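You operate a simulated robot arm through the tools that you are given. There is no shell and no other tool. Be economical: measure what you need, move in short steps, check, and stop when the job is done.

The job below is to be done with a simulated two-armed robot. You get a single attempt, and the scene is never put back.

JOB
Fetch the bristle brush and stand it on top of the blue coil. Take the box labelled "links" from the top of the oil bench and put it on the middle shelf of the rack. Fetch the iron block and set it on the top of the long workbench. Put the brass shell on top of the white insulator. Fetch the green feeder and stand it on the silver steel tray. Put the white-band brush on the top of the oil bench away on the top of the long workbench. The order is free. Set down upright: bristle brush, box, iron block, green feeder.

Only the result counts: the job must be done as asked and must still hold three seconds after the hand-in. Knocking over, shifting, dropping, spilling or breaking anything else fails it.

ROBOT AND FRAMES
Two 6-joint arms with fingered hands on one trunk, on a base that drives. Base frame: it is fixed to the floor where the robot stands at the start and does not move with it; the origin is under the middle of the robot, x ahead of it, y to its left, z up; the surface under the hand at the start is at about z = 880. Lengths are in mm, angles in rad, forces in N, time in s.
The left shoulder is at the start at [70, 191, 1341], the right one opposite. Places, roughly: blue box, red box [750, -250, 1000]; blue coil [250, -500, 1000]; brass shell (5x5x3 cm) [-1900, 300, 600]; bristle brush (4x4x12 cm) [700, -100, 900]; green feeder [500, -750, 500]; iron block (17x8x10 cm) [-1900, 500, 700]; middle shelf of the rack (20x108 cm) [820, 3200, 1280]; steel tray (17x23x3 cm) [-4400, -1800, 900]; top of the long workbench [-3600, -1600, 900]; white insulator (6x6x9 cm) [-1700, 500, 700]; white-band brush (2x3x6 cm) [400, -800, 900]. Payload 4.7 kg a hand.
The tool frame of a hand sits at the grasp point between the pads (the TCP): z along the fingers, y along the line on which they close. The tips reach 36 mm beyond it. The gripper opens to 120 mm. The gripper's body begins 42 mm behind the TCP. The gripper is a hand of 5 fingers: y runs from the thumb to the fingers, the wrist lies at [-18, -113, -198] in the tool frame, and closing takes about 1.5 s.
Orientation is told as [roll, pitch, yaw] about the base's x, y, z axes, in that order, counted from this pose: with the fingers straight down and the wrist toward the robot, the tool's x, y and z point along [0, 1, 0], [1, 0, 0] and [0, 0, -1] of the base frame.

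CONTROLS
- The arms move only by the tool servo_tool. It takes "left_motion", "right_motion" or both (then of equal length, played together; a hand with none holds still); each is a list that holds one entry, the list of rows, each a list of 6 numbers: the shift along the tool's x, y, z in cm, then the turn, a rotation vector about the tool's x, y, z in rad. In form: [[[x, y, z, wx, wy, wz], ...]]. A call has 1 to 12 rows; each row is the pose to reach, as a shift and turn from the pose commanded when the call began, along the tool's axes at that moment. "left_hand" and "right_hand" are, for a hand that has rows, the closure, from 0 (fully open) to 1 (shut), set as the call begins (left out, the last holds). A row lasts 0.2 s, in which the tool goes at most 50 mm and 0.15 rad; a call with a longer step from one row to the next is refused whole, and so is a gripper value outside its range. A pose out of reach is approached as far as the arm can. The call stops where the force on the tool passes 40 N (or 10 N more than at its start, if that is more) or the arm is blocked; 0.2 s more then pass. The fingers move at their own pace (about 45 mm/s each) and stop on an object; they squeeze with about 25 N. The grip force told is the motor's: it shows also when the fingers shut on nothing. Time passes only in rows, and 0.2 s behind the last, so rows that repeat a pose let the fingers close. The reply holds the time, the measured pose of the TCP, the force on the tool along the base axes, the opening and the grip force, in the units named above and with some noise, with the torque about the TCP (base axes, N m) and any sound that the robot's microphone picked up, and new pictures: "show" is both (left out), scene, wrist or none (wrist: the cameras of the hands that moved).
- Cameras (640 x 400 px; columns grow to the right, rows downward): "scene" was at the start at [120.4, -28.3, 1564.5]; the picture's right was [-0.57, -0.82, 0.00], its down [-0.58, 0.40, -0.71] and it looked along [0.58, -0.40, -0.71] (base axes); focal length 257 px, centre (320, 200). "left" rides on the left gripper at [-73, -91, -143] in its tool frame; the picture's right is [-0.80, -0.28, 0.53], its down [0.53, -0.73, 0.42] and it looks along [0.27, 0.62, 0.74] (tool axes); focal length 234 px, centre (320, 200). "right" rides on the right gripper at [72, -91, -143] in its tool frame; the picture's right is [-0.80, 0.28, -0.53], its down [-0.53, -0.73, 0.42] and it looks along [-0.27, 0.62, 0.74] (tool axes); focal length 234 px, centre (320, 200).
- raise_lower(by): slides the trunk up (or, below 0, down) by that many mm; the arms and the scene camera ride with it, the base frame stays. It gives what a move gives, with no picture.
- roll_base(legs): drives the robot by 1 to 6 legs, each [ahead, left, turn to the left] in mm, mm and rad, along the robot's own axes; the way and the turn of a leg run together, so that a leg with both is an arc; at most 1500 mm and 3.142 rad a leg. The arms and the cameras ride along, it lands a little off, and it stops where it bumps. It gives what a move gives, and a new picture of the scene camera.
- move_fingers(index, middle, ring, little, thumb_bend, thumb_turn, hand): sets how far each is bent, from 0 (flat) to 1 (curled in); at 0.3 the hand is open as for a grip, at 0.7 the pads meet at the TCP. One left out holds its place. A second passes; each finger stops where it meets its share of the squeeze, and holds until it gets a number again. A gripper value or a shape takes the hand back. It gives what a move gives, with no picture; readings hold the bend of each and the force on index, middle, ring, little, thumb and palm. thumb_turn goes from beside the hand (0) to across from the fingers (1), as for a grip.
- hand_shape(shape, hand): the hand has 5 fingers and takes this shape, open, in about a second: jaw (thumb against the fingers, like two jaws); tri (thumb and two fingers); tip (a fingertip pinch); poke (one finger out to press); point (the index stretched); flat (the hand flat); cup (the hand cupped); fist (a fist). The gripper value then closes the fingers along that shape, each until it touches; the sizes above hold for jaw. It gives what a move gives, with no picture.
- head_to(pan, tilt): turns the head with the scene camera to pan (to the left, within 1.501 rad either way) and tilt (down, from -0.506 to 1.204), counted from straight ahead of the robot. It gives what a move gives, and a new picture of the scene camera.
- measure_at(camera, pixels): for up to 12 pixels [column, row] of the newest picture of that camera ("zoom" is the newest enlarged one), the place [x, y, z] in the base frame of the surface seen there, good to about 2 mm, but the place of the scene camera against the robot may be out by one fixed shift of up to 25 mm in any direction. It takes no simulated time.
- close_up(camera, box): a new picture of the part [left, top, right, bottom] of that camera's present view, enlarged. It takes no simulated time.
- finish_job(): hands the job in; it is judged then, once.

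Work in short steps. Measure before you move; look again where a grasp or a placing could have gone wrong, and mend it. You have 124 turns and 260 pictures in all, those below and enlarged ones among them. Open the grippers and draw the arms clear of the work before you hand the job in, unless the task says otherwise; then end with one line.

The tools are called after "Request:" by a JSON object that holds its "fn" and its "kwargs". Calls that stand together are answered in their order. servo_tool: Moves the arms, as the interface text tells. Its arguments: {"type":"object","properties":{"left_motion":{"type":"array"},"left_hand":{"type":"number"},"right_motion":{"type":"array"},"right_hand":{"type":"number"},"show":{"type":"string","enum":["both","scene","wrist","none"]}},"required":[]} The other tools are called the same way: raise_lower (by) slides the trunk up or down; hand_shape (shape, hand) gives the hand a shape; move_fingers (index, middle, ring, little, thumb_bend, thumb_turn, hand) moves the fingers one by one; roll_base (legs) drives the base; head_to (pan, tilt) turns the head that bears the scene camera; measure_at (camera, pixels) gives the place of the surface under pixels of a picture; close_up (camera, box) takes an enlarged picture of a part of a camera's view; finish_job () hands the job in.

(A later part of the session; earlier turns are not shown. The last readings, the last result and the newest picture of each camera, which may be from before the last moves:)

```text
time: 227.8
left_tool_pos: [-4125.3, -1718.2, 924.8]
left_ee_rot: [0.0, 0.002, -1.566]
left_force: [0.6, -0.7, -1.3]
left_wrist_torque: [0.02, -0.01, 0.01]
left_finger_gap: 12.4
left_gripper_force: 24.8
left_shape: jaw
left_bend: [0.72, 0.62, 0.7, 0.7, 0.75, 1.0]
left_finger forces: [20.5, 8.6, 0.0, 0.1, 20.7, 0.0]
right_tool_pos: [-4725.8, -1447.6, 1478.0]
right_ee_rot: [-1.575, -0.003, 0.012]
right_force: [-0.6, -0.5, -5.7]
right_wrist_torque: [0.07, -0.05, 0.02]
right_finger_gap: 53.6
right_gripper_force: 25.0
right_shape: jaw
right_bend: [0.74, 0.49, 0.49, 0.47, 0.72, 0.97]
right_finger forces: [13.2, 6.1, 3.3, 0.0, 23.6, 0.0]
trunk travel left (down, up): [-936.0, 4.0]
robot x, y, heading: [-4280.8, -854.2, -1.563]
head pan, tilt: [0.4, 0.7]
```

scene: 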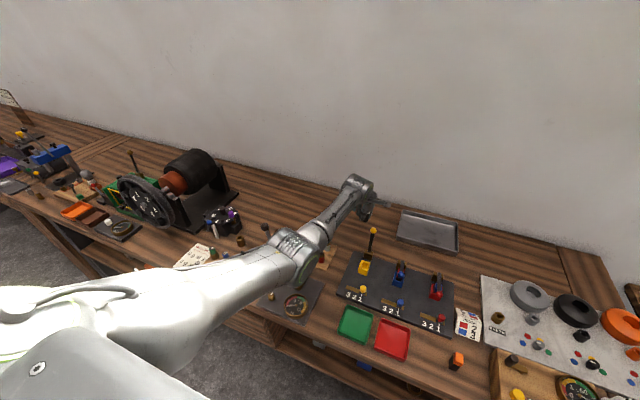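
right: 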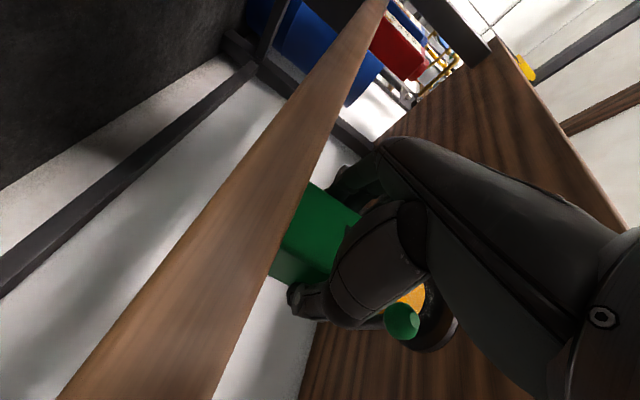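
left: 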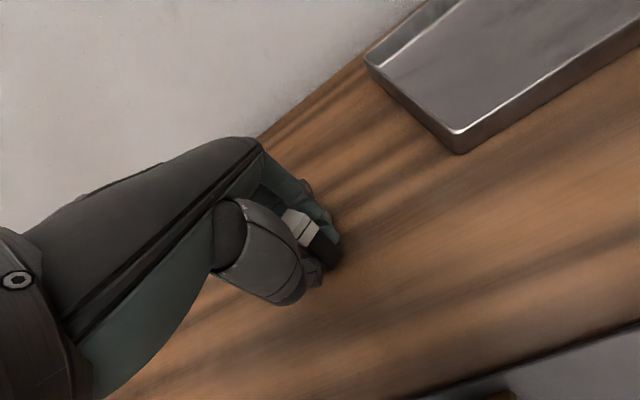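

Lower the last millimetres and release.

Request:
{"fn": "servo_tool", "kwargs": {"left_motion": [[[0, 0, 0.2, 0, 0, 0], [0, 0, 0.35, 0, 0, 0]]], "show": "none"}}

Request:
{"fn": "servo_tool", "kwargs": {"left_motion": [[[0, 0, 0, 0, 0, 0], [0, 0, 0, 0, 0, 0], [0, 0, 0, 0, 0, 0], [0, 0, 0, 0, 0, 0], [0, 0, 0, 0, 0, 0], [0, 0, -2, 0, 0, 0], [0, 0, -5, 0, 0, 0], [0, 0, -9, 0, 0, 0], [0, 0, -13, 0, 0, 0], [0, 0, -17, 0, 0, 0]]], "left_hand": 0.3, "show": "both"}}

```text
time: 228.4
left_tool_pos: [-4126.4, -1718.8, 920.6]
left_ee_rot: [-0.003, 0.0, -1.564]
left_force: [0.0, -0.7, 2.1]
left_wrist_torque: [-0.05, 0.01, 0.01]
left_finger_gap: 12.5
left_gripper_force: 25.4
left_shape: jaw
left_bend: [0.72, 0.62, 0.7, 0.7, 0.75, 1.0]
left_finger forces: [20.6, 8.7, 0.0, 0.0, 20.6, 0.1]
right_tool_pos: [-4726.0, -1447.1, 1477.5]
right_ee_rot: [-1.577, -0.002, 0.014]
right_force: [-0.1, 0.0, -6.5]
right_wrist_torque: [0.05, -0.06, 0.03]
right_finger_gap: 53.4
right_gripper_force: 25.3
right_shape: jaw
right_bend: [0.74, 0.49, 0.49, 0.47, 0.72, 0.97]
right_finger forces: [13.2, 6.1, 3.4, 0.1, 23.5, 0.0]
trunk travel left (down, up): [-936.0, 4.0]
robot x, y, heading: [-4275.6, -853.9, -1.564]
head pan, tilt: [0.4, 0.7]
```

```text
time: 230.6
left_tool_pos: [-4124.2, -1718.8, 1091.6]
left_ee_rot: [-0.001, 0.003, -1.565]
left_force: [0.4, 0.4, -0.7]
left_wrist_torque: [-0.06, 0.02, -0.05]
left_finger_gap: 84.3
left_gripper_force: 0.1
left_shape: jaw
left_bend: [0.27, 0.37, 0.35, 0.35, 0.6, 0.99]
left_finger forces: [0.0, 0.0, 0.0, 0.0, 0.0, 0.0]
right_tool_pos: [-4726.3, -1447.0, 1478.6]
right_ee_rot: [-1.576, -0.002, 0.013]
right_force: [0.5, 0.2, -6.7]
right_wrist_torque: [0.06, -0.06, -0.01]
right_finger_gap: 53.7
right_gripper_force: 25.0
right_shape: jaw
right_bend: [0.74, 0.49, 0.49, 0.47, 0.72, 0.97]
right_finger forces: [13.3, 6.0, 3.3, 0.1, 23.6, 0.0]
trunk travel left (down, up): [-936.0, 4.0]
robot x, y, heading: [-4285.9, -854.2, -1.565]
head pan, tilt: [0.4, 0.7]
```

scene: 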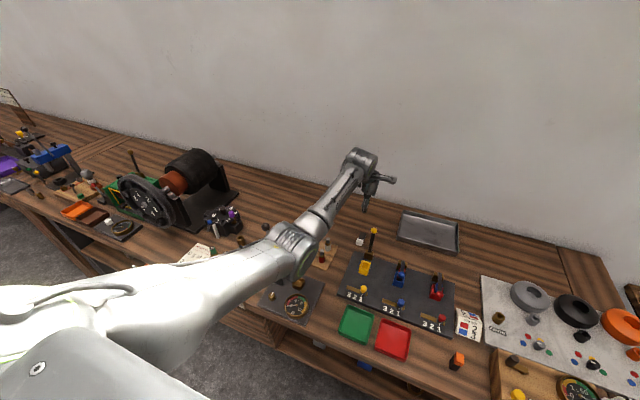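
left: 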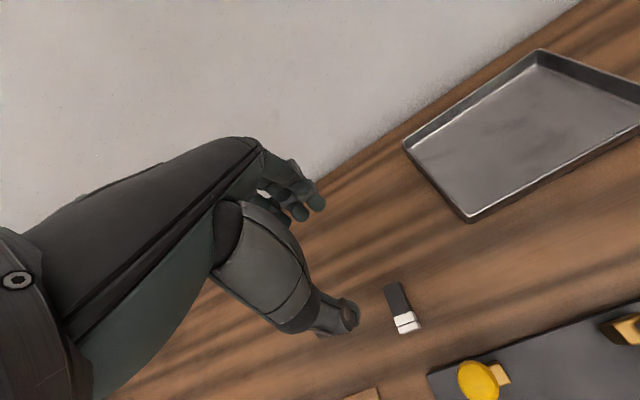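

The white-band brush lies on the long bench. The feeder's horizontal grip can't be lowered into the tray (camera bracket hangs low), so I'll need a front-edge spot to regrasp; I raise the left hand and go look at the stand near (−1800,400), facing it.

Request:
{"fn": "servo_tool", "kwargs": {"left_motion": [[[0, 0, -4, 0, 0, 0], [0, 0, -8, 0, 0, 0], [0, 0, -12, 0, 0, 0]]], "show": "none"}}

Request:
{"fn": "roll_base", "kwargs": {"legs": [[-400, 0, 0], [0, 1500, 0], [0, 950, 0], [0, 0, 3.136]]}}

Request:
{"fn": "head_to", "kwargs": {"pan": 0.0, "tilt": 0.75}}

```text
time: 231.4
left_tool_pos: [-4125.2, -1718.9, 1209.4]
left_ee_rot: [0.0, 0.003, -1.565]
left_force: [0.1, 0.7, -0.1]
left_wrist_torque: [0.01, -0.03, -0.02]
left_finger_gap: 83.9
left_gripper_force: 0.1
left_shape: jaw
left_bend: [0.27, 0.37, 0.35, 0.35, 0.6, 0.99]
left_finger forces: [0.0, 0.1, 0.1, 0.2, 0.0, 0.0]
right_tool_pos: [-4726.4, -1447.2, 1477.6]
right_ee_rot: [-1.577, -0.004, 0.015]
right_force: [0.5, 0.8, -6.5]
right_wrist_torque: [0.03, -0.08, -0.02]
right_finger_gap: 53.7
right_gripper_force: 25.4
right_shape: jaw
right_bend: [0.74, 0.49, 0.49, 0.47, 0.72, 0.97]
right_finger forces: [13.2, 6.1, 3.4, 0.1, 23.7, 0.0]
trunk travel left (down, up): [-936.0, 4.0]
robot x, y, heading: [-4281.1, -852.1, -1.574]
head pan, tilt: [0.4, 0.7]
```

```text
time: 253.2
left_tool_pos: [-1988.4, 413.8, 1209.0]
left_ee_rot: [-0.003, 0.002, 1.57]
left_force: [0.8, 0.1, 0.2]
left_wrist_torque: [0.0, 0.0, 0.0]
left_finger_gap: 83.9
left_gripper_force: 0.0
left_shape: jaw
left_bend: [0.27, 0.37, 0.35, 0.35, 0.6, 0.99]
left_finger forces: [0.1, 0.0, 0.0, 0.0, 0.0, 0.0]
right_tool_pos: [-1388.3, 137.8, 1478.4]
right_ee_rot: [-1.576, -0.003, -3.134]
right_force: [0.3, -0.8, -6.1]
right_wrist_torque: [-0.08, 0.07, 0.02]
right_finger_gap: 53.1
right_gripper_force: 25.1
right_shape: jaw
right_bend: [0.74, 0.49, 0.49, 0.47, 0.72, 0.97]
right_finger forces: [12.9, 5.7, 3.0, 0.1, 23.1, 0.1]
trunk travel left (down, up): [-936.0, 4.0]
robot x, y, heading: [-1835.8, -450.4, 1.572]
head pan, tilt: [0.4, 0.7]
```

scene: 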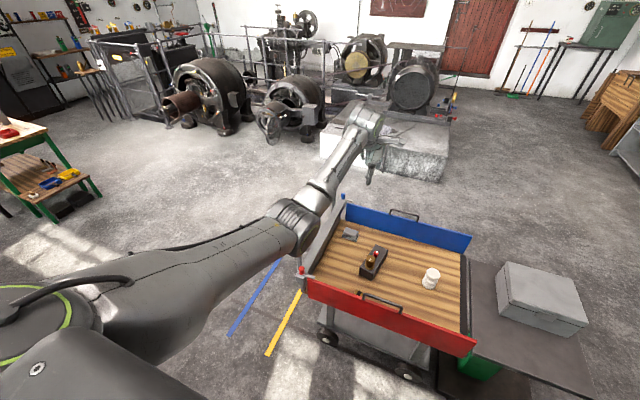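

```text
time: 254.1
left_tool_pos: [-1988.2, 413.5, 1210.3]
left_ee_rot: [-0.001, 0.004, 1.57]
left_force: [0.7, -0.5, -0.8]
left_wrist_torque: [0.0, 0.0, 0.0]
left_finger_gap: 83.9
left_gripper_force: 0.1
left_shape: jaw
left_bend: [0.27, 0.37, 0.35, 0.35, 0.6, 0.99]
left_finger forces: [0.1, 0.0, 0.0, 0.0, 0.0, 0.0]
right_tool_pos: [-1389.6, 137.7, 1478.5]
right_ee_rot: [-1.573, -0.003, -3.135]
right_force: [-0.7, -0.3, -6.1]
right_wrist_torque: [-0.04, 0.04, 0.0]
right_finger_gap: 53.5
right_gripper_force: 24.7
right_shape: jaw
right_bend: [0.74, 0.49, 0.49, 0.47, 0.72, 0.97]
right_finger forces: [13.0, 5.8, 3.0, 0.1, 23.2, 0.1]
trunk travel left (down, up): [-936.0, 4.0]
robot x, y, heading: [-1834.9, -451.5, 1.569]
head pan, tilt: [0.0, 0.75]
```

scene: 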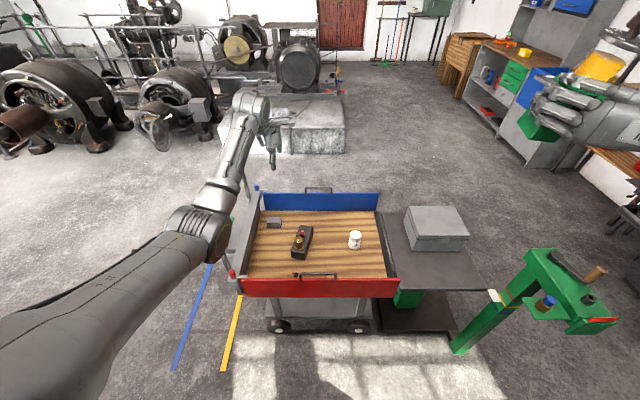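

A trolley with the items stands ahead, plus a dark side platform with free front area at (430,275). Zoom and measure.

Request:
{"fn": "close_up", "kwargs": {"camera": "scene", "box": [220, 170, 500, 340]}}

Request:
{"fn": "measure_at", "kwargs": {"camera": "scene", "pixels": [[273, 222], [302, 240], [300, 252], [354, 234], [354, 247], [430, 278], [480, 280], [398, 285], [435, 215], [320, 290], [330, 250], [470, 215]]}}

```text
2.29 times, centred on (360, 255) of scene
```

zoom: 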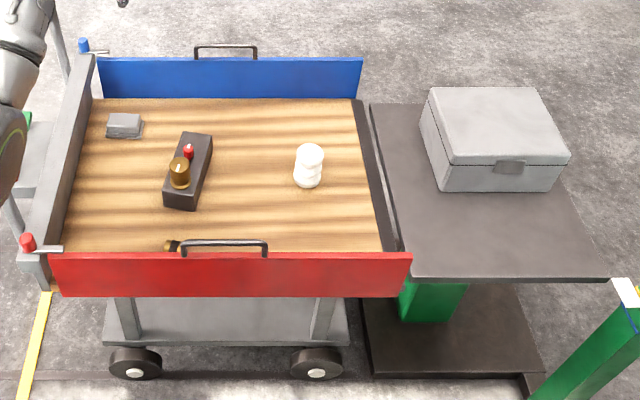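

```text
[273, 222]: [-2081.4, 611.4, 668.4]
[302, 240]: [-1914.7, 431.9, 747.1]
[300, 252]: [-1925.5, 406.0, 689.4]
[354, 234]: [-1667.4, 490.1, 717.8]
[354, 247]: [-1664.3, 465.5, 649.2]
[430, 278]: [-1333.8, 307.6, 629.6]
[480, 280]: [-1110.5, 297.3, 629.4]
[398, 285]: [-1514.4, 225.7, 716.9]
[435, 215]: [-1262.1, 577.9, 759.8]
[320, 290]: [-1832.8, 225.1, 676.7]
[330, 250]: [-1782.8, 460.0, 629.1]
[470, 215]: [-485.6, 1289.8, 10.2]
```

The platform front (z≈617) is suitable to set the feeder down, but the left hand must be high while the trunk goes low. I pitch the left fingers forward and raise it 400 mm.

Request:
{"fn": "servo_tool", "kwargs": {"left_motion": [[[0, -0.5, -4, -0.126, 0, 0], [0, -1, -8, -0.252, 0, 0], [0, -1.5, -12, -0.378, 0, 0], [0, -2, -16, -0.504, 0, 0], [0, -2.5, -20, -0.63, 0, 0], [0, -3, -24, -0.756, 0, 0], [0, -3.5, -28, -0.882, 0, 0], [0, -4, -32, -1.008, 0, 0], [0, -4.5, -36, -1.134, 0, 0], [0, -5, -40, -1.26, 0, 0], [0, -5, -40, -1.26, 0, 0]]], "show": "scene"}}

```text
time: 256.5
left_tool_pos: [-1987.9, 363.9, 1610.3]
left_ee_rot: [-0.006, -1.258, 1.577]
left_force: [0.6, -0.3, -0.2]
left_wrist_torque: [0.0, 0.0, 0.02]
left_finger_gap: 84.2
left_gripper_force: 0.0
left_shape: jaw
left_bend: [0.27, 0.37, 0.35, 0.35, 0.6, 0.99]
left_finger forces: [0.0, 0.1, 0.0, 0.1, 0.1, 0.0]
right_tool_pos: [-1388.9, 138.3, 1477.8]
right_ee_rot: [-1.573, -0.003, -3.136]
right_force: [0.6, 0.6, -7.5]
right_wrist_torque: [-0.05, 0.03, -0.02]
right_finger_gap: 53.1
right_gripper_force: 25.0
right_shape: jaw
right_bend: [0.74, 0.49, 0.49, 0.47, 0.72, 0.97]
right_finger forces: [13.0, 5.6, 3.0, 0.0, 23.1, 0.0]
trunk travel left (down, up): [-936.0, 4.0]
robot x, y, heading: [-1838.7, -452.8, 1.57]
head pan, tilt: [0.0, 0.75]
```

scene: 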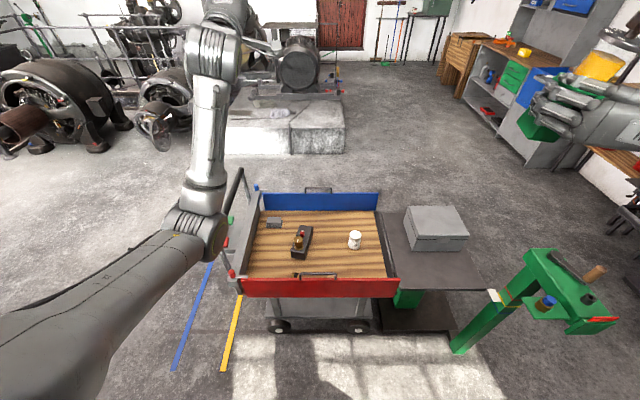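

The left arm went up fine. Measure the platform's front edge and the green fixture on the right.

Request:
{"fn": "measure_at", "kwargs": {"camera": "scene", "pixels": [[438, 288], [410, 287], [480, 288], [492, 293], [470, 330], [530, 260], [595, 272], [615, 320], [545, 300], [500, 310]]}}

```text
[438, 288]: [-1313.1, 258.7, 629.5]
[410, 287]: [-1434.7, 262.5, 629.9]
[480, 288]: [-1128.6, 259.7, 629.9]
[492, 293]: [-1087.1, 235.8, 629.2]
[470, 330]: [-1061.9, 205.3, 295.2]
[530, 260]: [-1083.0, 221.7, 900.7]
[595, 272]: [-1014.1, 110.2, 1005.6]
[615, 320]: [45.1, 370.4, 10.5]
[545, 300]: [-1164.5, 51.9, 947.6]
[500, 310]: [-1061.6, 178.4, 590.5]
```

The fixture blocks that side. The bench across the aisle (y≈−1320, x≈−2000) had a free front edge; I raise the left hand further, turn around and look there.

Request:
{"fn": "servo_tool", "kwargs": {"left_motion": [[[-3, 2.8, -1.2, 0, 0, 0], [-6, 5.6, -2.4, 0, 0, 0], [-9, 8.4, -3.6, 0, 0, 0], [-12, 11.2, -4.8, 0, 0, 0], [-15, 14, -6, 0, 0, 0], [-17, 16.6, -7, 0, 0, 0]]], "show": "none"}}

Request:
{"fn": "roll_base", "kwargs": {"legs": [[0, -290, 0], [0, 0, -3.14]]}}

Request:
{"fn": "head_to", "kwargs": {"pan": -0.45, "tilt": 0.75}}

```text
time: 257.9
left_tool_pos: [-1817.4, 348.9, 1789.2]
left_ee_rot: [-0.007, -1.258, 1.578]
left_force: [-0.5, -0.6, 0.6]
left_wrist_torque: [0.01, 0.0, 0.01]
left_finger_gap: 83.6
left_gripper_force: 0.1
left_shape: jaw
left_bend: [0.27, 0.37, 0.35, 0.35, 0.6, 0.99]
left_finger forces: [0.0, 0.0, 0.1, 0.1, 0.0, 0.0]
right_tool_pos: [-1388.7, 136.4, 1477.2]
right_ee_rot: [-1.576, -0.003, -3.134]
right_force: [0.5, -0.9, -6.2]
right_wrist_torque: [-0.03, 0.04, 0.01]
right_finger_gap: 53.0
right_gripper_force: 25.3
right_shape: jaw
right_bend: [0.74, 0.49, 0.49, 0.47, 0.72, 0.97]
right_finger forces: [13.1, 5.7, 3.0, 0.0, 23.1, 0.0]
trunk travel left (down, up): [-936.0, 4.0]
robot x, y, heading: [-1835.0, -453.9, 1.568]
head pan, tilt: [0.0, 0.75]
```

```text
time: 267.5
left_tool_pos: [-1556.1, -1256.4, 1790.1]
left_ee_rot: [-0.009, -1.256, -1.549]
left_force: [0.5, -0.2, -0.6]
left_wrist_torque: [-0.01, 0.01, 0.01]
left_finger_gap: 84.0
left_gripper_force: 0.0
left_shape: jaw
left_bend: [0.27, 0.37, 0.35, 0.35, 0.6, 0.99]
left_finger forces: [0.0, 0.1, 0.0, 0.0, 0.0, 0.0]
right_tool_pos: [-1990.3, -1050.1, 1478.0]
right_ee_rot: [-1.576, -0.002, 0.02]
right_force: [0.5, -0.1, -6.3]
right_wrist_torque: [0.06, -0.08, 0.0]
right_finger_gap: 53.1
right_gripper_force: 24.8
right_shape: jaw
right_bend: [0.74, 0.49, 0.49, 0.47, 0.72, 0.97]
right_finger forces: [12.8, 5.4, 2.9, 0.0, 22.7, 0.0]
trunk travel left (down, up): [-936.0, 4.0]
robot x, y, heading: [-1549.6, -454.2, -1.556]
head pan, tilt: [0.0, 0.75]
```

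scene: 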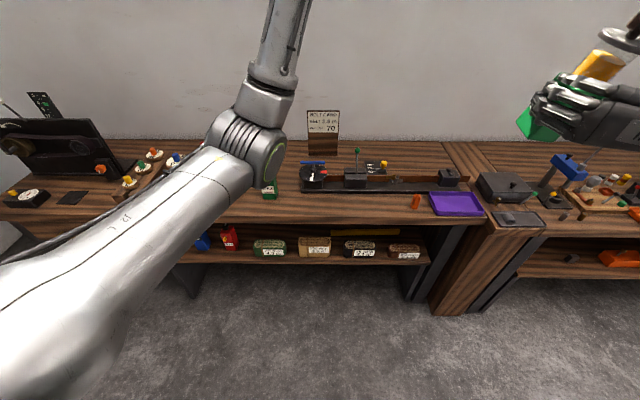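

```text
time: 268.4
left_tool_pos: [-1557.4, -1257.6, 1789.3]
left_ee_rot: [-0.006, -1.257, -1.552]
left_force: [-0.1, 0.7, 0.0]
left_wrist_torque: [-0.03, 0.0, -0.02]
left_finger_gap: 84.0
left_gripper_force: 0.2
left_shape: jaw
left_bend: [0.27, 0.37, 0.35, 0.35, 0.6, 0.99]
left_finger forces: [0.0, 0.0, 0.0, 0.1, 0.1, 0.0]
right_tool_pos: [-1989.5, -1049.9, 1477.4]
right_ee_rot: [-1.575, -0.002, 0.02]
right_force: [0.4, 0.4, -6.4]
right_wrist_torque: [0.07, -0.08, -0.02]
right_finger_gap: 52.8
right_gripper_force: 25.0
right_shape: jaw
right_bend: [0.74, 0.49, 0.49, 0.47, 0.72, 0.97]
right_finger forces: [12.9, 5.4, 2.9, 0.0, 22.7, 0.0]
trunk travel left (down, up): [-936.0, 4.0]
robot x, y, heading: [-1549.0, -456.5, -1.56]
head pan, tilt: [-0.45, 0.75]
```

scene: 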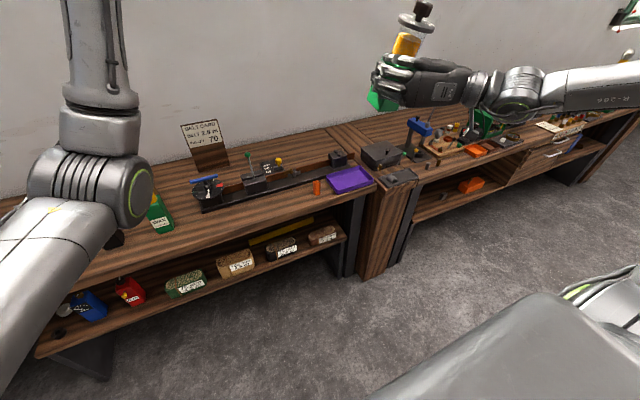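

There is a wide free front strip around (250,220). Measure it.

Request:
{"fn": "measure_at", "kwargs": {"camera": "scene", "pixels": [[250, 220], [220, 232], [290, 205], [250, 236], [205, 210], [270, 200], [317, 195], [165, 232], [300, 213]]}}

```text
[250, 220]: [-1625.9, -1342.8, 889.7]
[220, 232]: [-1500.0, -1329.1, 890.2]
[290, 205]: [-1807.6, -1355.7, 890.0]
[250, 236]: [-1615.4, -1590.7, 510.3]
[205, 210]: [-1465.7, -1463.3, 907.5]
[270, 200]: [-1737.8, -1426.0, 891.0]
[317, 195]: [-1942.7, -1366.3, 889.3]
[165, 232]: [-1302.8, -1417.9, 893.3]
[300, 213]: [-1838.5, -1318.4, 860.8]
```

Strip is free at x≈−1790. Shift the left hand inward, lower the trunk, and drive so the feeder hovers 20 mm above the bench's front edge.

Request:
{"fn": "servo_tool", "kwargs": {"left_motion": [[[-4, 0, 0, 0, 0, 0], [-8, 0, 0, 0, 0, 0], [-13, 0, 0, 0, 0, 0]]], "show": "none"}}

Request:
{"fn": "raise_lower", "kwargs": {"by": -400}}

Request:
{"fn": "raise_lower", "kwargs": {"by": -112}}

Request:
{"fn": "roll_base", "kwargs": {"legs": [[0, 200, -0.008], [318, 0, 0]]}}

Request:
{"fn": "servo_tool", "kwargs": {"right_motion": [[[0, 0, 0, 0, 0, 0]]], "show": "wrist"}}

```text
time: 269.2
left_tool_pos: [-1691.0, -1257.5, 1790.5]
left_ee_rot: [-0.004, -1.259, -1.555]
left_force: [0.4, -0.9, -0.8]
left_wrist_torque: [0.02, -0.01, 0.02]
left_finger_gap: 83.6
left_gripper_force: 0.1
left_shape: jaw
left_bend: [0.27, 0.37, 0.35, 0.35, 0.6, 0.99]
left_finger forces: [0.0, 0.0, 0.1, 0.1, 0.0, 0.1]
right_tool_pos: [-1991.2, -1050.7, 1477.2]
right_ee_rot: [-1.577, -0.006, 0.021]
right_force: [0.7, 0.2, -8.3]
right_wrist_torque: [0.08, -0.06, 0.02]
right_finger_gap: 52.6
right_gripper_force: 25.3
right_shape: jaw
right_bend: [0.74, 0.49, 0.49, 0.47, 0.72, 0.97]
right_finger forces: [12.8, 5.4, 3.0, 0.0, 22.9, 0.0]
trunk travel left (down, up): [-936.0, 4.0]
robot x, y, heading: [-1545.3, -448.8, -1.561]
head pan, tilt: [-0.45, 0.75]
```

```text
time: 273.1
left_tool_pos: [-1686.3, -1258.0, 1391.1]
left_ee_rot: [-0.006, -1.257, -1.55]
left_force: [0.7, -0.2, 0.8]
left_wrist_torque: [-0.02, -0.01, 0.02]
left_finger_gap: 83.9
left_gripper_force: 0.1
left_shape: jaw
left_bend: [0.27, 0.37, 0.35, 0.35, 0.6, 0.99]
left_finger forces: [0.0, 0.0, 0.0, 0.1, 0.1, 0.0]
right_tool_pos: [-1990.4, -1049.2, 1077.5]
right_ee_rot: [-1.574, -0.005, 0.02]
right_force: [0.2, 0.2, -6.2]
right_wrist_torque: [0.08, -0.07, 0.02]
right_finger_gap: 52.6
right_gripper_force: 25.2
right_shape: jaw
right_bend: [0.74, 0.49, 0.49, 0.47, 0.72, 0.97]
right_finger forces: [12.9, 5.4, 2.9, 0.1, 22.7, 0.0]
trunk travel left (down, up): [-536.0, 404.0]
robot x, y, heading: [-1547.1, -452.3, -1.558]
head pan, tilt: [-0.45, 0.75]
```

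```text
time: 274.5
left_tool_pos: [-1687.3, -1258.6, 1278.3]
left_ee_rot: [-0.01, -1.257, -1.549]
left_force: [0.0, -0.5, -0.2]
left_wrist_torque: [-0.03, -0.01, -0.02]
left_finger_gap: 84.1
left_gripper_force: 0.0
left_shape: jaw
left_bend: [0.27, 0.37, 0.35, 0.35, 0.6, 0.99]
left_finger forces: [0.1, 0.1, 0.0, 0.1, 0.1, 0.0]
right_tool_pos: [-1989.4, -1050.3, 964.3]
right_ee_rot: [-1.574, -0.003, 0.022]
right_force: [-0.7, -1.3, -7.1]
right_wrist_torque: [0.09, -0.04, 0.04]
right_finger_gap: 53.0
right_gripper_force: 25.6
right_shape: jaw
right_bend: [0.74, 0.49, 0.49, 0.47, 0.72, 0.97]
right_finger forces: [12.9, 5.5, 3.0, 0.1, 22.7, 0.0]
trunk travel left (down, up): [-424.0, 516.0]
robot x, y, heading: [-1548.7, -450.4, -1.555]
head pan, tilt: [-0.45, 0.75]
```

```text
time: 277.8
left_tool_pos: [-1492.4, -1573.5, 1277.1]
left_ee_rot: [-0.008, -1.255, -1.559]
left_force: [-0.5, -0.6, -0.6]
left_wrist_torque: [0.0, -0.03, -0.01]
left_finger_gap: 84.0
left_gripper_force: 0.1
left_shape: jaw
left_bend: [0.27, 0.37, 0.35, 0.35, 0.6, 0.99]
left_finger forces: [0.0, 0.0, 0.1, 0.0, 0.0, 0.0]
right_tool_pos: [-1793.2, -1363.4, 964.3]
right_ee_rot: [-1.574, -0.004, 0.012]
right_force: [0.0, -0.5, -6.8]
right_wrist_torque: [0.05, -0.07, 0.01]
right_finger_gap: 52.8
right_gripper_force: 25.1
right_shape: jaw
right_bend: [0.74, 0.49, 0.49, 0.47, 0.72, 0.97]
right_finger forces: [12.7, 5.6, 3.1, 0.0, 22.7, 0.0]
trunk travel left (down, up): [-424.0, 516.0]
robot x, y, heading: [-1346.2, -768.4, -1.566]
head pan, tilt: [-0.45, 0.75]
```

scene: 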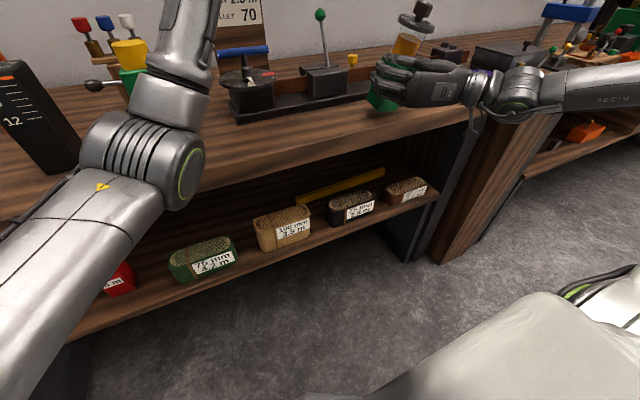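

```text
time: 278.2
left_tool_pos: [-1491.8, -1572.9, 1278.6]
left_ee_rot: [-0.007, -1.257, -1.559]
left_force: [-0.6, -0.4, -0.3]
left_wrist_torque: [0.02, 0.0, -0.02]
left_finger_gap: 84.0
left_gripper_force: 0.0
left_shape: jaw
left_bend: [0.27, 0.37, 0.35, 0.35, 0.6, 0.99]
left_finger forces: [0.0, 0.1, 0.0, 0.0, 0.1, 0.0]
right_tool_pos: [-1793.9, -1363.5, 965.5]
right_ee_rot: [-1.574, -0.004, 0.011]
right_force: [-0.7, -0.1, -6.1]
right_wrist_torque: [0.05, -0.09, 0.01]
right_finger_gap: 52.8
right_gripper_force: 25.1
right_shape: jaw
right_bend: [0.74, 0.49, 0.49, 0.47, 0.72, 0.97]
right_finger forces: [12.7, 5.6, 3.2, 0.1, 22.8, 0.0]
trunk travel left (down, up): [-424.0, 516.0]
robot x, y, heading: [-1345.3, -771.2, -1.562]
head pan, tilt: [-0.45, 0.75]
```

right: 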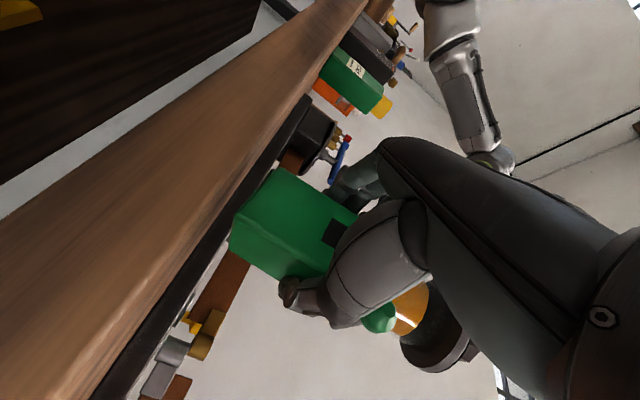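

Lower until the feeder touches down.

Request:
{"fn": "raise_lower", "kwargs": {"by": -25}}

Request:
{"fn": "raise_lower", "kwargs": {"by": -3}}

Request:
{"fn": "close_up", "kwargs": {"camera": "scene", "box": [330, 0, 490, 140]}}

```text
time: 278.9
left_tool_pos: [-1490.3, -1573.1, 1254.7]
left_ee_rot: [-0.011, -1.258, -1.552]
left_force: [-0.8, 0.2, 0.6]
left_wrist_torque: [0.01, -0.01, -0.01]
left_finger_gap: 83.8
left_gripper_force: 0.1
left_shape: jaw
left_bend: [0.27, 0.37, 0.35, 0.35, 0.6, 0.99]
left_finger forces: [0.0, 0.1, 0.0, 0.0, 0.0, 0.0]
right_tool_pos: [-1790.9, -1362.2, 942.9]
right_ee_rot: [-1.578, -0.002, 0.013]
right_force: [4.5, -2.0, 7.8]
right_wrist_torque: [0.01, 0.13, 0.02]
right_finger_gap: 52.8
right_gripper_force: 24.9
right_shape: jaw
right_bend: [0.74, 0.47, 0.45, 0.45, 0.72, 1.0]
right_finger forces: [13.6, 8.3, 3.4, 1.9, 23.8, 0.0]
trunk travel left (down, up): [-399.0, 541.0]
robot x, y, heading: [-1349.9, -768.6, -1.563]
head pan, tilt: [-0.45, 0.75]
```

```text
time: 279.5
left_tool_pos: [-1490.0, -1572.0, 1254.7]
left_ee_rot: [-0.015, -1.26, -1.551]
left_force: [-0.4, -0.4, 0.2]
left_wrist_torque: [-0.02, -0.02, -0.02]
left_finger_gap: 83.8
left_gripper_force: 0.1
left_shape: jaw
left_bend: [0.27, 0.37, 0.35, 0.35, 0.6, 0.99]
left_finger forces: [0.0, 0.0, 0.1, 0.0, 0.0, 0.0]
right_tool_pos: [-1791.1, -1363.3, 940.0]
right_ee_rot: [-1.579, 0.0, 0.012]
right_force: [2.5, -9.5, 20.0]
right_wrist_torque: [-0.3, -0.12, 0.09]
right_finger_gap: 52.7
right_gripper_force: 25.4
right_shape: jaw
right_bend: [0.74, 0.48, 0.45, 0.45, 0.72, 1.0]
right_finger forces: [13.5, 7.5, 3.4, 1.8, 23.7, 0.0]
trunk travel left (down, up): [-396.0, 544.0]
robot x, y, heading: [-1346.9, -771.5, -1.566]
head pan, tilt: [-0.45, 0.75]
```

```text
2.86 times, centred on (410, 70) of scene
```

zoom: 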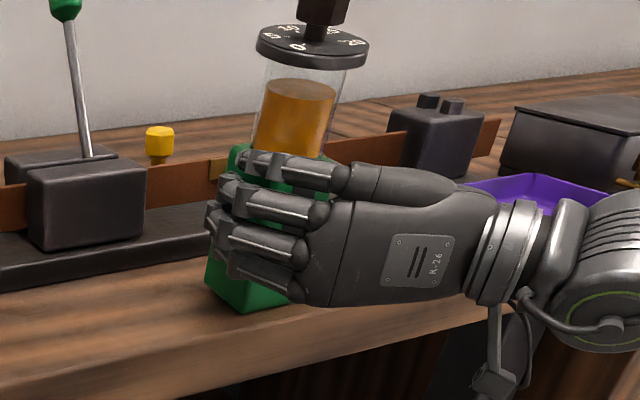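

Firm contact. Release and back straight out 300 mm.

Request:
{"fn": "servo_tool", "kwargs": {"right_motion": [[[0, 0, 0, 0, 0, 0], [0, 0, 0, 0, 0, 0], [0, 0, 0, 0, 0, 0], [0, 0, 0, 0, 0, 0], [0, 0, 0, 0, 0, 0], [0, 0, 0, 0, 0, 0], [0, 0, 0, 0, 0, 0]]], "right_hand": 0, "show": "none"}}

Request:
{"fn": "roll_base", "kwargs": {"legs": [[-300, 0, 0]]}}

Request:
{"fn": "measure_at", "kwargs": {"camera": "scene", "pixels": [[320, 100]]}}

```text
time: 281.1
left_tool_pos: [-1491.4, -1573.1, 1251.4]
left_ee_rot: [-0.009, -1.258, -1.557]
left_force: [0.1, 0.4, -0.5]
left_wrist_torque: [-0.01, 0.0, 0.01]
left_finger_gap: 84.1
left_gripper_force: 0.1
left_shape: jaw
left_bend: [0.27, 0.37, 0.35, 0.35, 0.6, 0.99]
left_finger forces: [0.1, 0.1, 0.1, 0.0, 0.0, 0.0]
right_tool_pos: [-1793.8, -1362.9, 938.1]
right_ee_rot: [-1.575, -0.002, 0.011]
right_force: [0.0, -0.7, 0.2]
right_wrist_torque: [0.0, -0.02, -0.02]
right_finger_gap: 119.6
right_gripper_force: 0.0
right_shape: jaw
right_bend: [0.3, 0.3, 0.3, 0.3, 0.3, 0.98]
right_finger forces: [0.0, 0.1, 0.0, 0.1, 0.1, 0.0]
trunk travel left (down, up): [-396.0, 544.0]
robot x, y, heading: [-1348.9, -771.3, -1.562]
head pan, tilt: [-0.45, 0.75]
```

```text
time: 283.1
left_tool_pos: [-1489.4, -1276.3, 1250.9]
left_ee_rot: [-0.009, -1.259, -1.551]
left_force: [-0.3, 1.1, 0.3]
left_wrist_torque: [0.07, -0.01, 0.01]
left_finger_gap: 84.0
left_gripper_force: 0.1
left_shape: jaw
left_bend: [0.27, 0.37, 0.35, 0.35, 0.6, 0.99]
left_finger forces: [0.0, 0.0, 0.1, 0.0, 0.1, 0.0]
right_tool_pos: [-1791.6, -1068.6, 938.5]
right_ee_rot: [-1.576, -0.002, 0.018]
right_force: [0.4, -0.3, -0.1]
right_wrist_torque: [0.04, 0.0, 0.01]
right_finger_gap: 119.7
right_gripper_force: 0.1
right_shape: jaw
right_bend: [0.3, 0.3, 0.3, 0.3, 0.3, 0.98]
right_finger forces: [0.0, 0.0, 0.0, 0.0, 0.1, 0.0]
trunk travel left (down, up): [-396.0, 544.0]
robot x, y, heading: [-1350.2, -475.5, -1.556]
head pan, tilt: [-0.45, 0.75]
```

scene: 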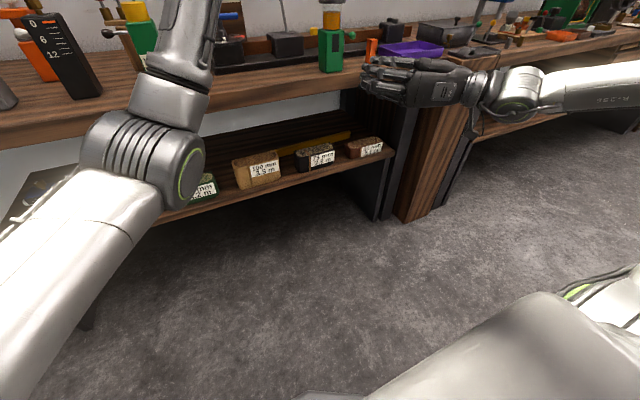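

```text
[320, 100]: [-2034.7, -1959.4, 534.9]
```

Feeder stands at ≈(−1792,−1373). Raise the trunk, bring the left hand back to fingers-down, and drive it over the feeder.

Request:
{"fn": "raise_lower", "kwargs": {"by": 400}}

Request:
{"fn": "raise_lower", "kwargs": {"by": 120}}

Request:
{"fn": "servo_tool", "kwargs": {"left_motion": [[[1.25, -3.8, 1.23, 0.105, 0, 0], [2.5, -7.6, 2.46, 0.21, 0, 0], [3.75, -11.4, 3.7, 0.315, 0, 0], [5, -15.2, 4.9, 0.42, 0, 0], [6.25, -19, 6.15, 0.525, 0, 0], [7.5, -22.8, 7.4, 0.63, 0, 0], [8.75, -26.6, 8.6, 0.735, 0, 0], [10, -30.4, 9.85, 0.84, 0, 0], [11.25, -34.2, 11.1, 0.945, 0, 0], [12.5, -38, 12.3, 1.05, 0, 0], [13.75, -41.8, 13.5, 1.155, 0, 0], [15, -45.6, 14.8, 1.257, 0, 0]]], "left_hand": 0, "show": "none"}}

Request:
{"fn": "roll_base", "kwargs": {"legs": [[0, -455, -0.015], [95, 0, 0]]}}

Request:
{"fn": "servo_tool", "kwargs": {"left_motion": [[[0, 0, 0, 0, 0, 0]]], "show": "wrist"}}

```text
time: 286.9
left_tool_pos: [-1489.8, -1278.1, 1650.3]
left_ee_rot: [-0.008, -1.257, -1.551]
left_force: [0.4, -1.1, 0.0]
left_wrist_torque: [0.0, -0.03, -0.05]
left_finger_gap: 84.1
left_gripper_force: 0.2
left_shape: jaw
left_bend: [0.27, 0.37, 0.35, 0.35, 0.6, 0.99]
left_finger forces: [0.0, 0.0, 0.0, 0.1, 0.0, 0.0]
right_tool_pos: [-1792.8, -1067.7, 1338.8]
right_ee_rot: [-1.577, -0.003, 0.016]
right_force: [-1.0, -0.5, 0.9]
right_wrist_torque: [-0.01, 0.03, 0.0]
right_finger_gap: 119.6
right_gripper_force: 0.1
right_shape: jaw
right_bend: [0.3, 0.3, 0.3, 0.3, 0.3, 0.98]
right_finger forces: [0.1, 0.1, 0.1, 0.0, 0.1, 0.1]
trunk travel left (down, up): [-796.0, 144.0]
robot x, y, heading: [-1346.0, -472.0, -1.561]
head pan, tilt: [-0.45, 0.75]
```

```text
time: 288.4
left_tool_pos: [-1489.5, -1276.4, 1771.4]
left_ee_rot: [-0.007, -1.258, -1.55]
left_force: [0.1, -1.1, 0.2]
left_wrist_torque: [0.01, 0.02, 0.02]
left_finger_gap: 83.7
left_gripper_force: 0.1
left_shape: jaw
left_bend: [0.27, 0.37, 0.35, 0.35, 0.6, 0.99]
left_finger forces: [0.0, 0.0, 0.0, 0.0, 0.1, 0.0]
right_tool_pos: [-1792.3, -1069.6, 1457.7]
right_ee_rot: [-1.577, -0.001, 0.017]
right_force: [-0.2, -0.1, -0.2]
right_wrist_torque: [0.01, -0.01, -0.02]
right_finger_gap: 119.6
right_gripper_force: 0.0
right_shape: jaw
right_bend: [0.3, 0.3, 0.3, 0.3, 0.3, 0.98]
right_finger forces: [0.1, 0.0, 0.1, 0.0, 0.1, 0.0]
trunk travel left (down, up): [-916.0, 24.0]
robot x, y, heading: [-1350.0, -476.5, -1.563]
head pan, tilt: [-0.45, 0.75]
```

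```text
time: 291.0
left_tool_pos: [-1341.3, -1278.7, 1290.4]
left_ee_rot: [-0.004, 0.002, -1.56]
left_force: [-0.2, -1.0, -0.1]
left_wrist_torque: [0.02, 0.0, -0.03]
left_finger_gap: 119.7
left_gripper_force: 0.0
left_shape: jaw
left_bend: [0.3, 0.3, 0.3, 0.3, 0.3, 0.98]
left_finger forces: [0.0, 0.0, 0.1, 0.0, 0.0, 0.0]
right_tool_pos: [-1791.5, -1070.2, 1457.1]
right_ee_rot: [-1.574, -0.001, 0.018]
right_force: [0.4, -0.5, 0.7]
right_wrist_torque: [-0.03, 0.0, -0.02]
right_finger_gap: 119.8
right_gripper_force: 0.0
right_shape: jaw
right_bend: [0.3, 0.3, 0.3, 0.3, 0.3, 0.98]
right_finger forces: [0.0, 0.1, 0.1, 0.1, 0.0, 0.0]
trunk travel left (down, up): [-916.0, 24.0]
robot x, y, heading: [-1351.8, -473.6, -1.559]
head pan, tilt: [-0.45, 0.75]
```

```text
time: 294.5
left_tool_pos: [-1807.9, -1365.6, 1296.3]
left_ee_rot: [-0.004, -0.006, -1.579]
left_force: [-0.5, 0.3, 0.0]
left_wrist_torque: [-0.09, 0.02, 0.04]
left_finger_gap: 120.0
left_gripper_force: 0.1
left_shape: jaw
left_bend: [0.3, 0.3, 0.3, 0.3, 0.3, 0.98]
left_finger forces: [0.0, 0.0, 0.0, 0.0, 0.0, 0.1]
right_tool_pos: [-2254.5, -1150.3, 1461.1]
right_ee_rot: [-1.581, -0.001, 0.003]
right_force: [0.8, 0.4, 2.0]
right_wrist_torque: [0.03, -0.03, -0.01]
right_finger_gap: 119.6
right_gripper_force: 0.2
right_shape: jaw
right_bend: [0.3, 0.3, 0.3, 0.3, 0.3, 0.98]
right_finger forces: [0.0, 0.0, 0.1, 0.0, 0.1, 0.0]
trunk travel left (down, up): [-916.0, 24.0]
robot x, y, heading: [-1801.5, -566.8, -1.573]
head pan, tilt: [-0.45, 0.75]
```

scene: 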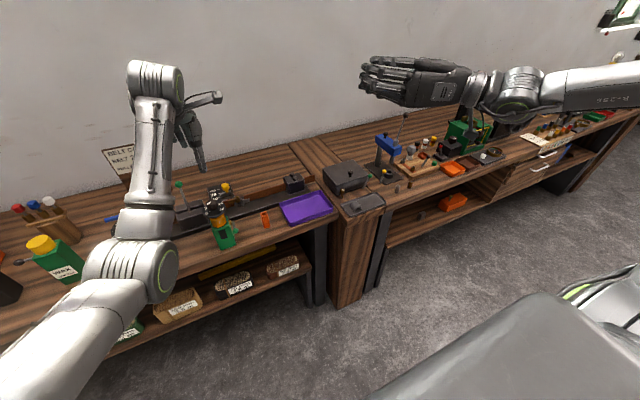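

```text
time: 294.9
left_tool_pos: [-1808.0, -1370.7, 1292.3]
left_ee_rot: [-0.003, -0.002, -1.578]
left_force: [-0.1, -0.2, 0.2]
left_wrist_torque: [-0.03, 0.0, 0.02]
left_finger_gap: 119.8
left_gripper_force: 0.0
left_shape: jaw
left_bend: [0.3, 0.3, 0.3, 0.3, 0.3, 0.98]
left_finger forces: [0.0, 0.1, 0.0, 0.0, 0.1, 0.1]
right_tool_pos: [-2254.9, -1155.5, 1458.1]
right_ee_rot: [-1.578, 0.0, 0.001]
right_force: [-0.2, 0.1, -0.2]
right_wrist_torque: [-0.01, -0.02, 0.0]
right_finger_gap: 119.5
right_gripper_force: 0.0
right_shape: jaw
right_bend: [0.3, 0.3, 0.3, 0.3, 0.3, 0.98]
right_finger forces: [0.0, 0.0, 0.0, 0.0, 0.0, 0.0]
trunk travel left (down, up): [-916.0, 24.0]
robot x, y, heading: [-1804.4, -567.2, -1.581]
head pan, tilt: [-0.45, 0.75]
```

left: 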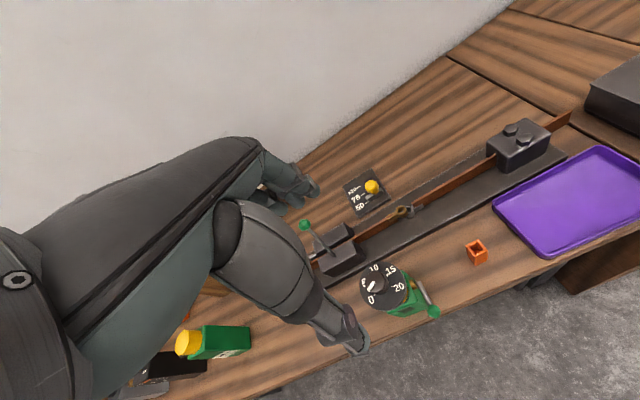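

Measure the feeder dial and neighbouring parts from the left camera.

Request:
{"fn": "measure_at", "kwargs": {"camera": "left", "pixels": [[375, 284], [365, 285], [402, 285], [385, 268], [385, 305], [395, 297], [305, 225], [340, 240], [433, 311], [405, 307], [370, 186]]}}

Request:
{"fn": "close_up", "kwargs": {"camera": "left", "box": [290, 200, 470, 340]}}

```text
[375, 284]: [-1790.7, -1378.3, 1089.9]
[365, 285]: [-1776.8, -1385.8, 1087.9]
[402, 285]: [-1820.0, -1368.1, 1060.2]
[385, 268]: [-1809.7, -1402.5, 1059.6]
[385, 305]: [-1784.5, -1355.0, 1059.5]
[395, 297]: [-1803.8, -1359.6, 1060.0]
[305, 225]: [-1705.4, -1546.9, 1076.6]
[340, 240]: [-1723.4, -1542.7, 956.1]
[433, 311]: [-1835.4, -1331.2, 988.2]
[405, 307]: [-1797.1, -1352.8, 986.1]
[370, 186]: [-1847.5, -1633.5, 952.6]
```

```text
2.86 times, centred on (380, 270) of left
```

zoom: 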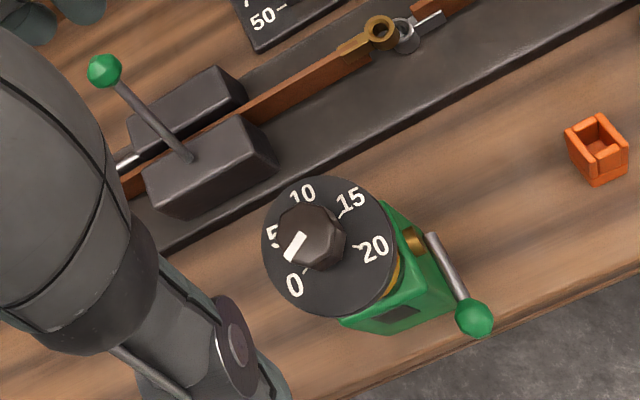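

Dial centre (−1793,−1379), rim z≈1045–1060, knob top 1090. Descend to TCP z≈1056 and close on the dial rim.

Request:
{"fn": "servo_tool", "kwargs": {"left_motion": [[[0.8, 0.4, 4.5, 0, 0, 0], [1.5, 0.8, 9, 0, 0, 0], [1.5, 0.8, 13.5, 0, 0, 0], [1.5, 0.8, 18, 0, 0, 0], [1.5, 0.8, 21.5, 0, 0, 0], [1.5, 0.8, 23.5, 0, 0, 0], [1.5, 0.8, 23.5, 0, 0, 0]]], "show": "wrist"}}

Request:
{"fn": "servo_tool", "kwargs": {"left_motion": [[[0, 0, 0, 0, 0, 0], [0, 0, 0, 0, 0, 0], [0, 0, 0, 0, 0, 0], [0, 0, 0, 0, 0, 0], [0, 0, 0, 0, 0, 0], [0, 0, 0, 0, 0, 0], [0, 0, 0, 0, 0, 0]]], "left_hand": 1, "show": "both"}}

```text
time: 296.5
left_tool_pos: [-1795.3, -1381.3, 1056.1]
left_ee_rot: [-0.004, -0.001, -1.577]
left_force: [-0.5, 0.9, -0.8]
left_wrist_torque: [0.0, -0.02, 0.01]
left_finger_gap: 119.9
left_gripper_force: 0.0
left_shape: jaw
left_bend: [0.3, 0.3, 0.3, 0.3, 0.3, 0.98]
left_finger forces: [0.0, 0.0, 0.0, 0.0, 0.0, 0.1]
right_tool_pos: [-2254.8, -1157.4, 1458.7]
right_ee_rot: [-1.576, -0.004, 0.001]
right_force: [-0.1, 0.3, -0.9]
right_wrist_torque: [-0.01, -0.02, 0.0]
right_finger_gap: 119.8
right_gripper_force: 0.1
right_shape: jaw
right_bend: [0.3, 0.3, 0.3, 0.3, 0.3, 0.98]
right_finger forces: [0.0, 0.0, 0.0, 0.0, 0.0, 0.0]
trunk travel left (down, up): [-916.0, 24.0]
robot x, y, heading: [-1808.0, -568.2, -1.579]
head pan, tilt: [-0.45, 0.75]
```

left: 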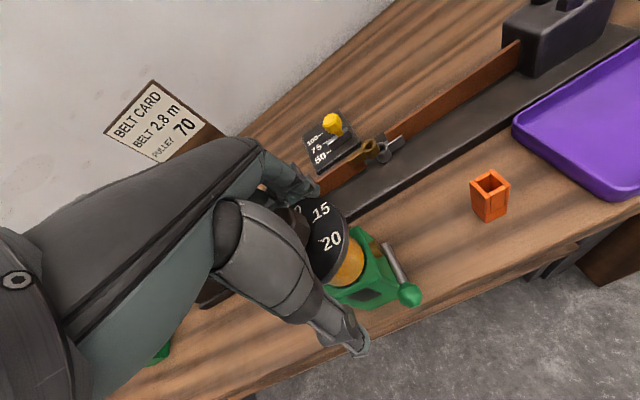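

```text
time: 298.1
left_tool_pos: [-1795.0, -1381.4, 1056.6]
left_ee_rot: [-0.003, 0.0, -1.577]
left_force: [-0.4, 0.3, 0.2]
left_wrist_torque: [-0.07, -0.02, 0.03]
left_finger_gap: 51.1
left_gripper_force: 25.0
left_shape: jaw
left_bend: [0.74, 0.47, 0.49, 0.46, 0.74, 1.0]
left_finger forces: [15.1, 7.0, 0.0, 0.1, 22.5, 0.1]
right_tool_pos: [-2255.5, -1156.7, 1459.0]
right_ee_rot: [-1.576, -0.001, 0.003]
right_force: [-0.3, 0.5, 0.5]
right_wrist_torque: [-0.01, 0.02, -0.02]
right_finger_gap: 119.6
right_gripper_force: 0.0
right_shape: jaw
right_bend: [0.3, 0.3, 0.3, 0.3, 0.3, 0.98]
right_finger forces: [0.0, 0.0, 0.1, 0.1, 0.1, 0.0]
trunk travel left (down, up): [-916.0, 24.0]
robot x, y, heading: [-1805.9, -571.6, -1.578]
head pan, tilt: [-0.45, 0.75]
```

scene: 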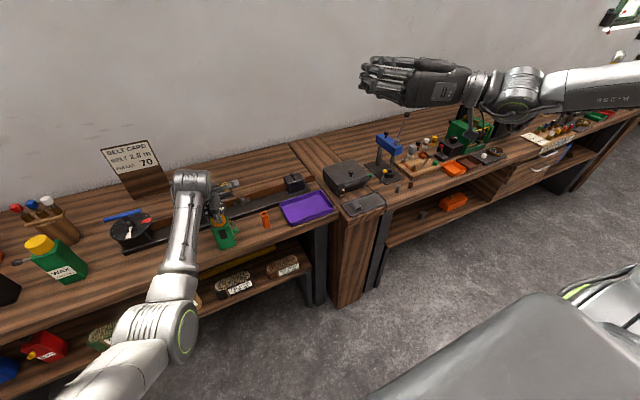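
left: 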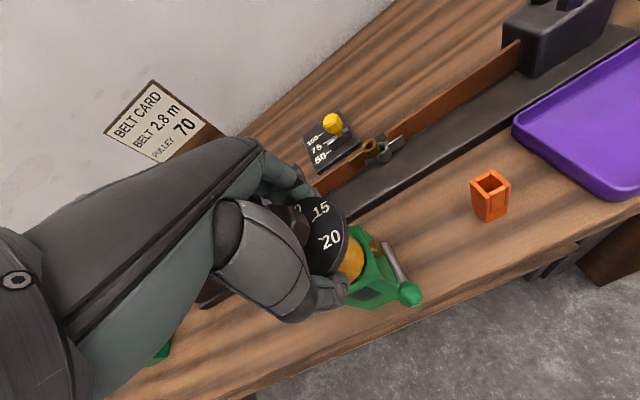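

Held under the dial (51 mm). Lift 250 mm, back off, drive to the tray position.

Request:
{"fn": "servo_tool", "kwargs": {"left_motion": [[[0, 0, -2, 0, 0, 0], [0, 0, -6, 0, 0, 0], [0, 0, -10, 0, 0, 0], [0, 1, -14, 0, 0, 0], [0, 2, -18, 0, 0, 0], [0, 3.5, -22, 0, 0, 0], [0, 5, -25, 0, 0, 0]]], "show": "wrist"}}

Request:
{"fn": "roll_base", "kwargs": {"legs": [[-360, 0, 0.008], [0, -1500, 0], [0, -1074, 0]]}}

Request:
{"fn": "head_to", "kwargs": {"pan": 0.0, "tilt": 0.6}}

```text
time: 299.7
left_tool_pos: [-1794.7, -1430.7, 1306.0]
left_ee_rot: [-0.001, 0.001, -1.575]
left_force: [-0.7, 0.4, -8.4]
left_wrist_torque: [0.03, 0.02, 0.0]
left_finger_gap: 51.4
left_gripper_force: 25.1
left_shape: jaw
left_bend: [0.74, 0.47, 0.49, 0.46, 0.74, 1.0]
left_finger forces: [15.7, 7.0, 0.0, 0.0, 23.1, 0.0]
right_tool_pos: [-2255.5, -1156.7, 1455.7]
right_ee_rot: [-1.573, -0.003, 0.002]
right_force: [-0.1, 0.2, 0.4]
right_wrist_torque: [0.02, -0.01, -0.01]
right_finger_gap: 119.4
right_gripper_force: 0.0
right_shape: jaw
right_bend: [0.3, 0.3, 0.3, 0.3, 0.3, 0.98]
right_finger forces: [0.0, 0.0, 0.0, 0.0, 0.1, 0.1]
trunk travel left (down, up): [-916.0, 24.0]
robot x, y, heading: [-1805.5, -569.3, -1.574]
head pan, tilt: [-0.45, 0.75]
```

left: 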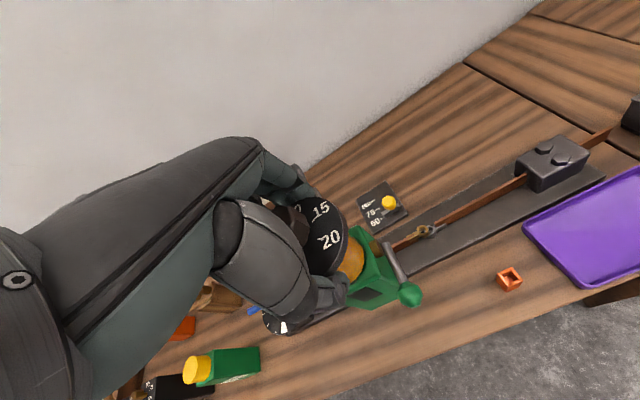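

```text
time: 314.1
left_tool_pos: [-4369.6, -1071.6, 1306.5]
left_ee_rot: [-0.003, 0.0, -1.575]
left_force: [0.9, -0.2, -7.9]
left_wrist_torque: [0.01, 0.01, -0.02]
left_finger_gap: 51.0
left_gripper_force: 24.9
left_shape: jaw
left_bend: [0.74, 0.47, 0.49, 0.46, 0.74, 1.0]
left_finger forces: [15.8, 7.1, 0.1, 0.0, 23.1, 0.0]
right_tool_pos: [-4830.8, -799.7, 1458.7]
right_ee_rot: [-1.573, -0.002, 0.004]
right_force: [-0.1, 0.4, -0.8]
right_wrist_torque: [-0.01, 0.01, 0.01]
right_finger_gap: 119.8
right_gripper_force: 0.0
right_shape: jaw
right_bend: [0.3, 0.3, 0.3, 0.3, 0.3, 0.98]
right_finger forces: [0.1, 0.1, 0.0, 0.1, 0.0, 0.1]
trunk travel left (down, up): [-916.0, 24.0]
robot x, y, heading: [-4380.6, -210.6, -1.577]
head pan, tilt: [-0.45, 0.75]
```

scene: 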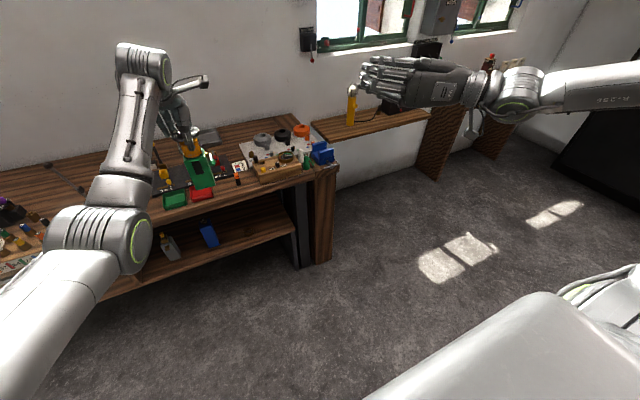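

```text
time: 315.1
left_tool_pos: [-4371.5, -1071.1, 1306.8]
left_ee_rot: [-0.002, -0.001, -1.575]
left_force: [0.1, 0.3, -6.1]
left_wrist_torque: [0.01, 0.03, 0.04]
left_finger_gap: 51.3
left_gripper_force: 24.8
left_shape: jaw
left_bend: [0.74, 0.47, 0.49, 0.46, 0.74, 1.0]
left_finger forces: [15.7, 7.1, 0.1, 0.1, 23.0, 0.1]
right_tool_pos: [-4832.6, -799.1, 1457.2]
right_ee_rot: [-1.575, -0.002, 0.005]
right_force: [0.3, -0.3, 0.1]
right_wrist_torque: [-0.01, 0.02, -0.03]
right_finger_gap: 119.9
right_gripper_force: 0.0
right_shape: jaw
right_bend: [0.3, 0.3, 0.3, 0.3, 0.3, 0.98]
right_finger forces: [0.1, 0.0, 0.0, 0.0, 0.1, 0.0]
trunk travel left (down, up): [-916.0, 24.0]
robot x, y, heading: [-4382.5, -205.0, -1.574]
head pan, tilt: [0.0, 0.6]
```

scene: 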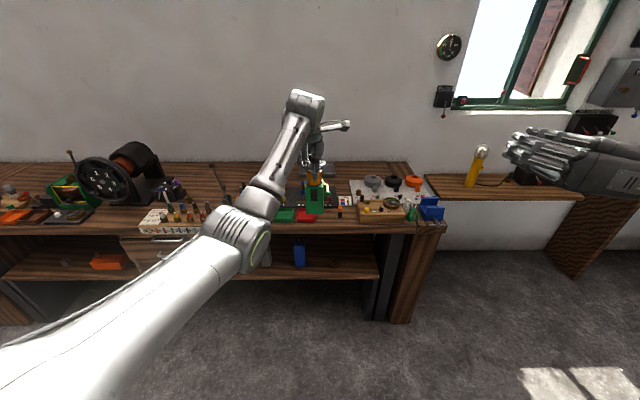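

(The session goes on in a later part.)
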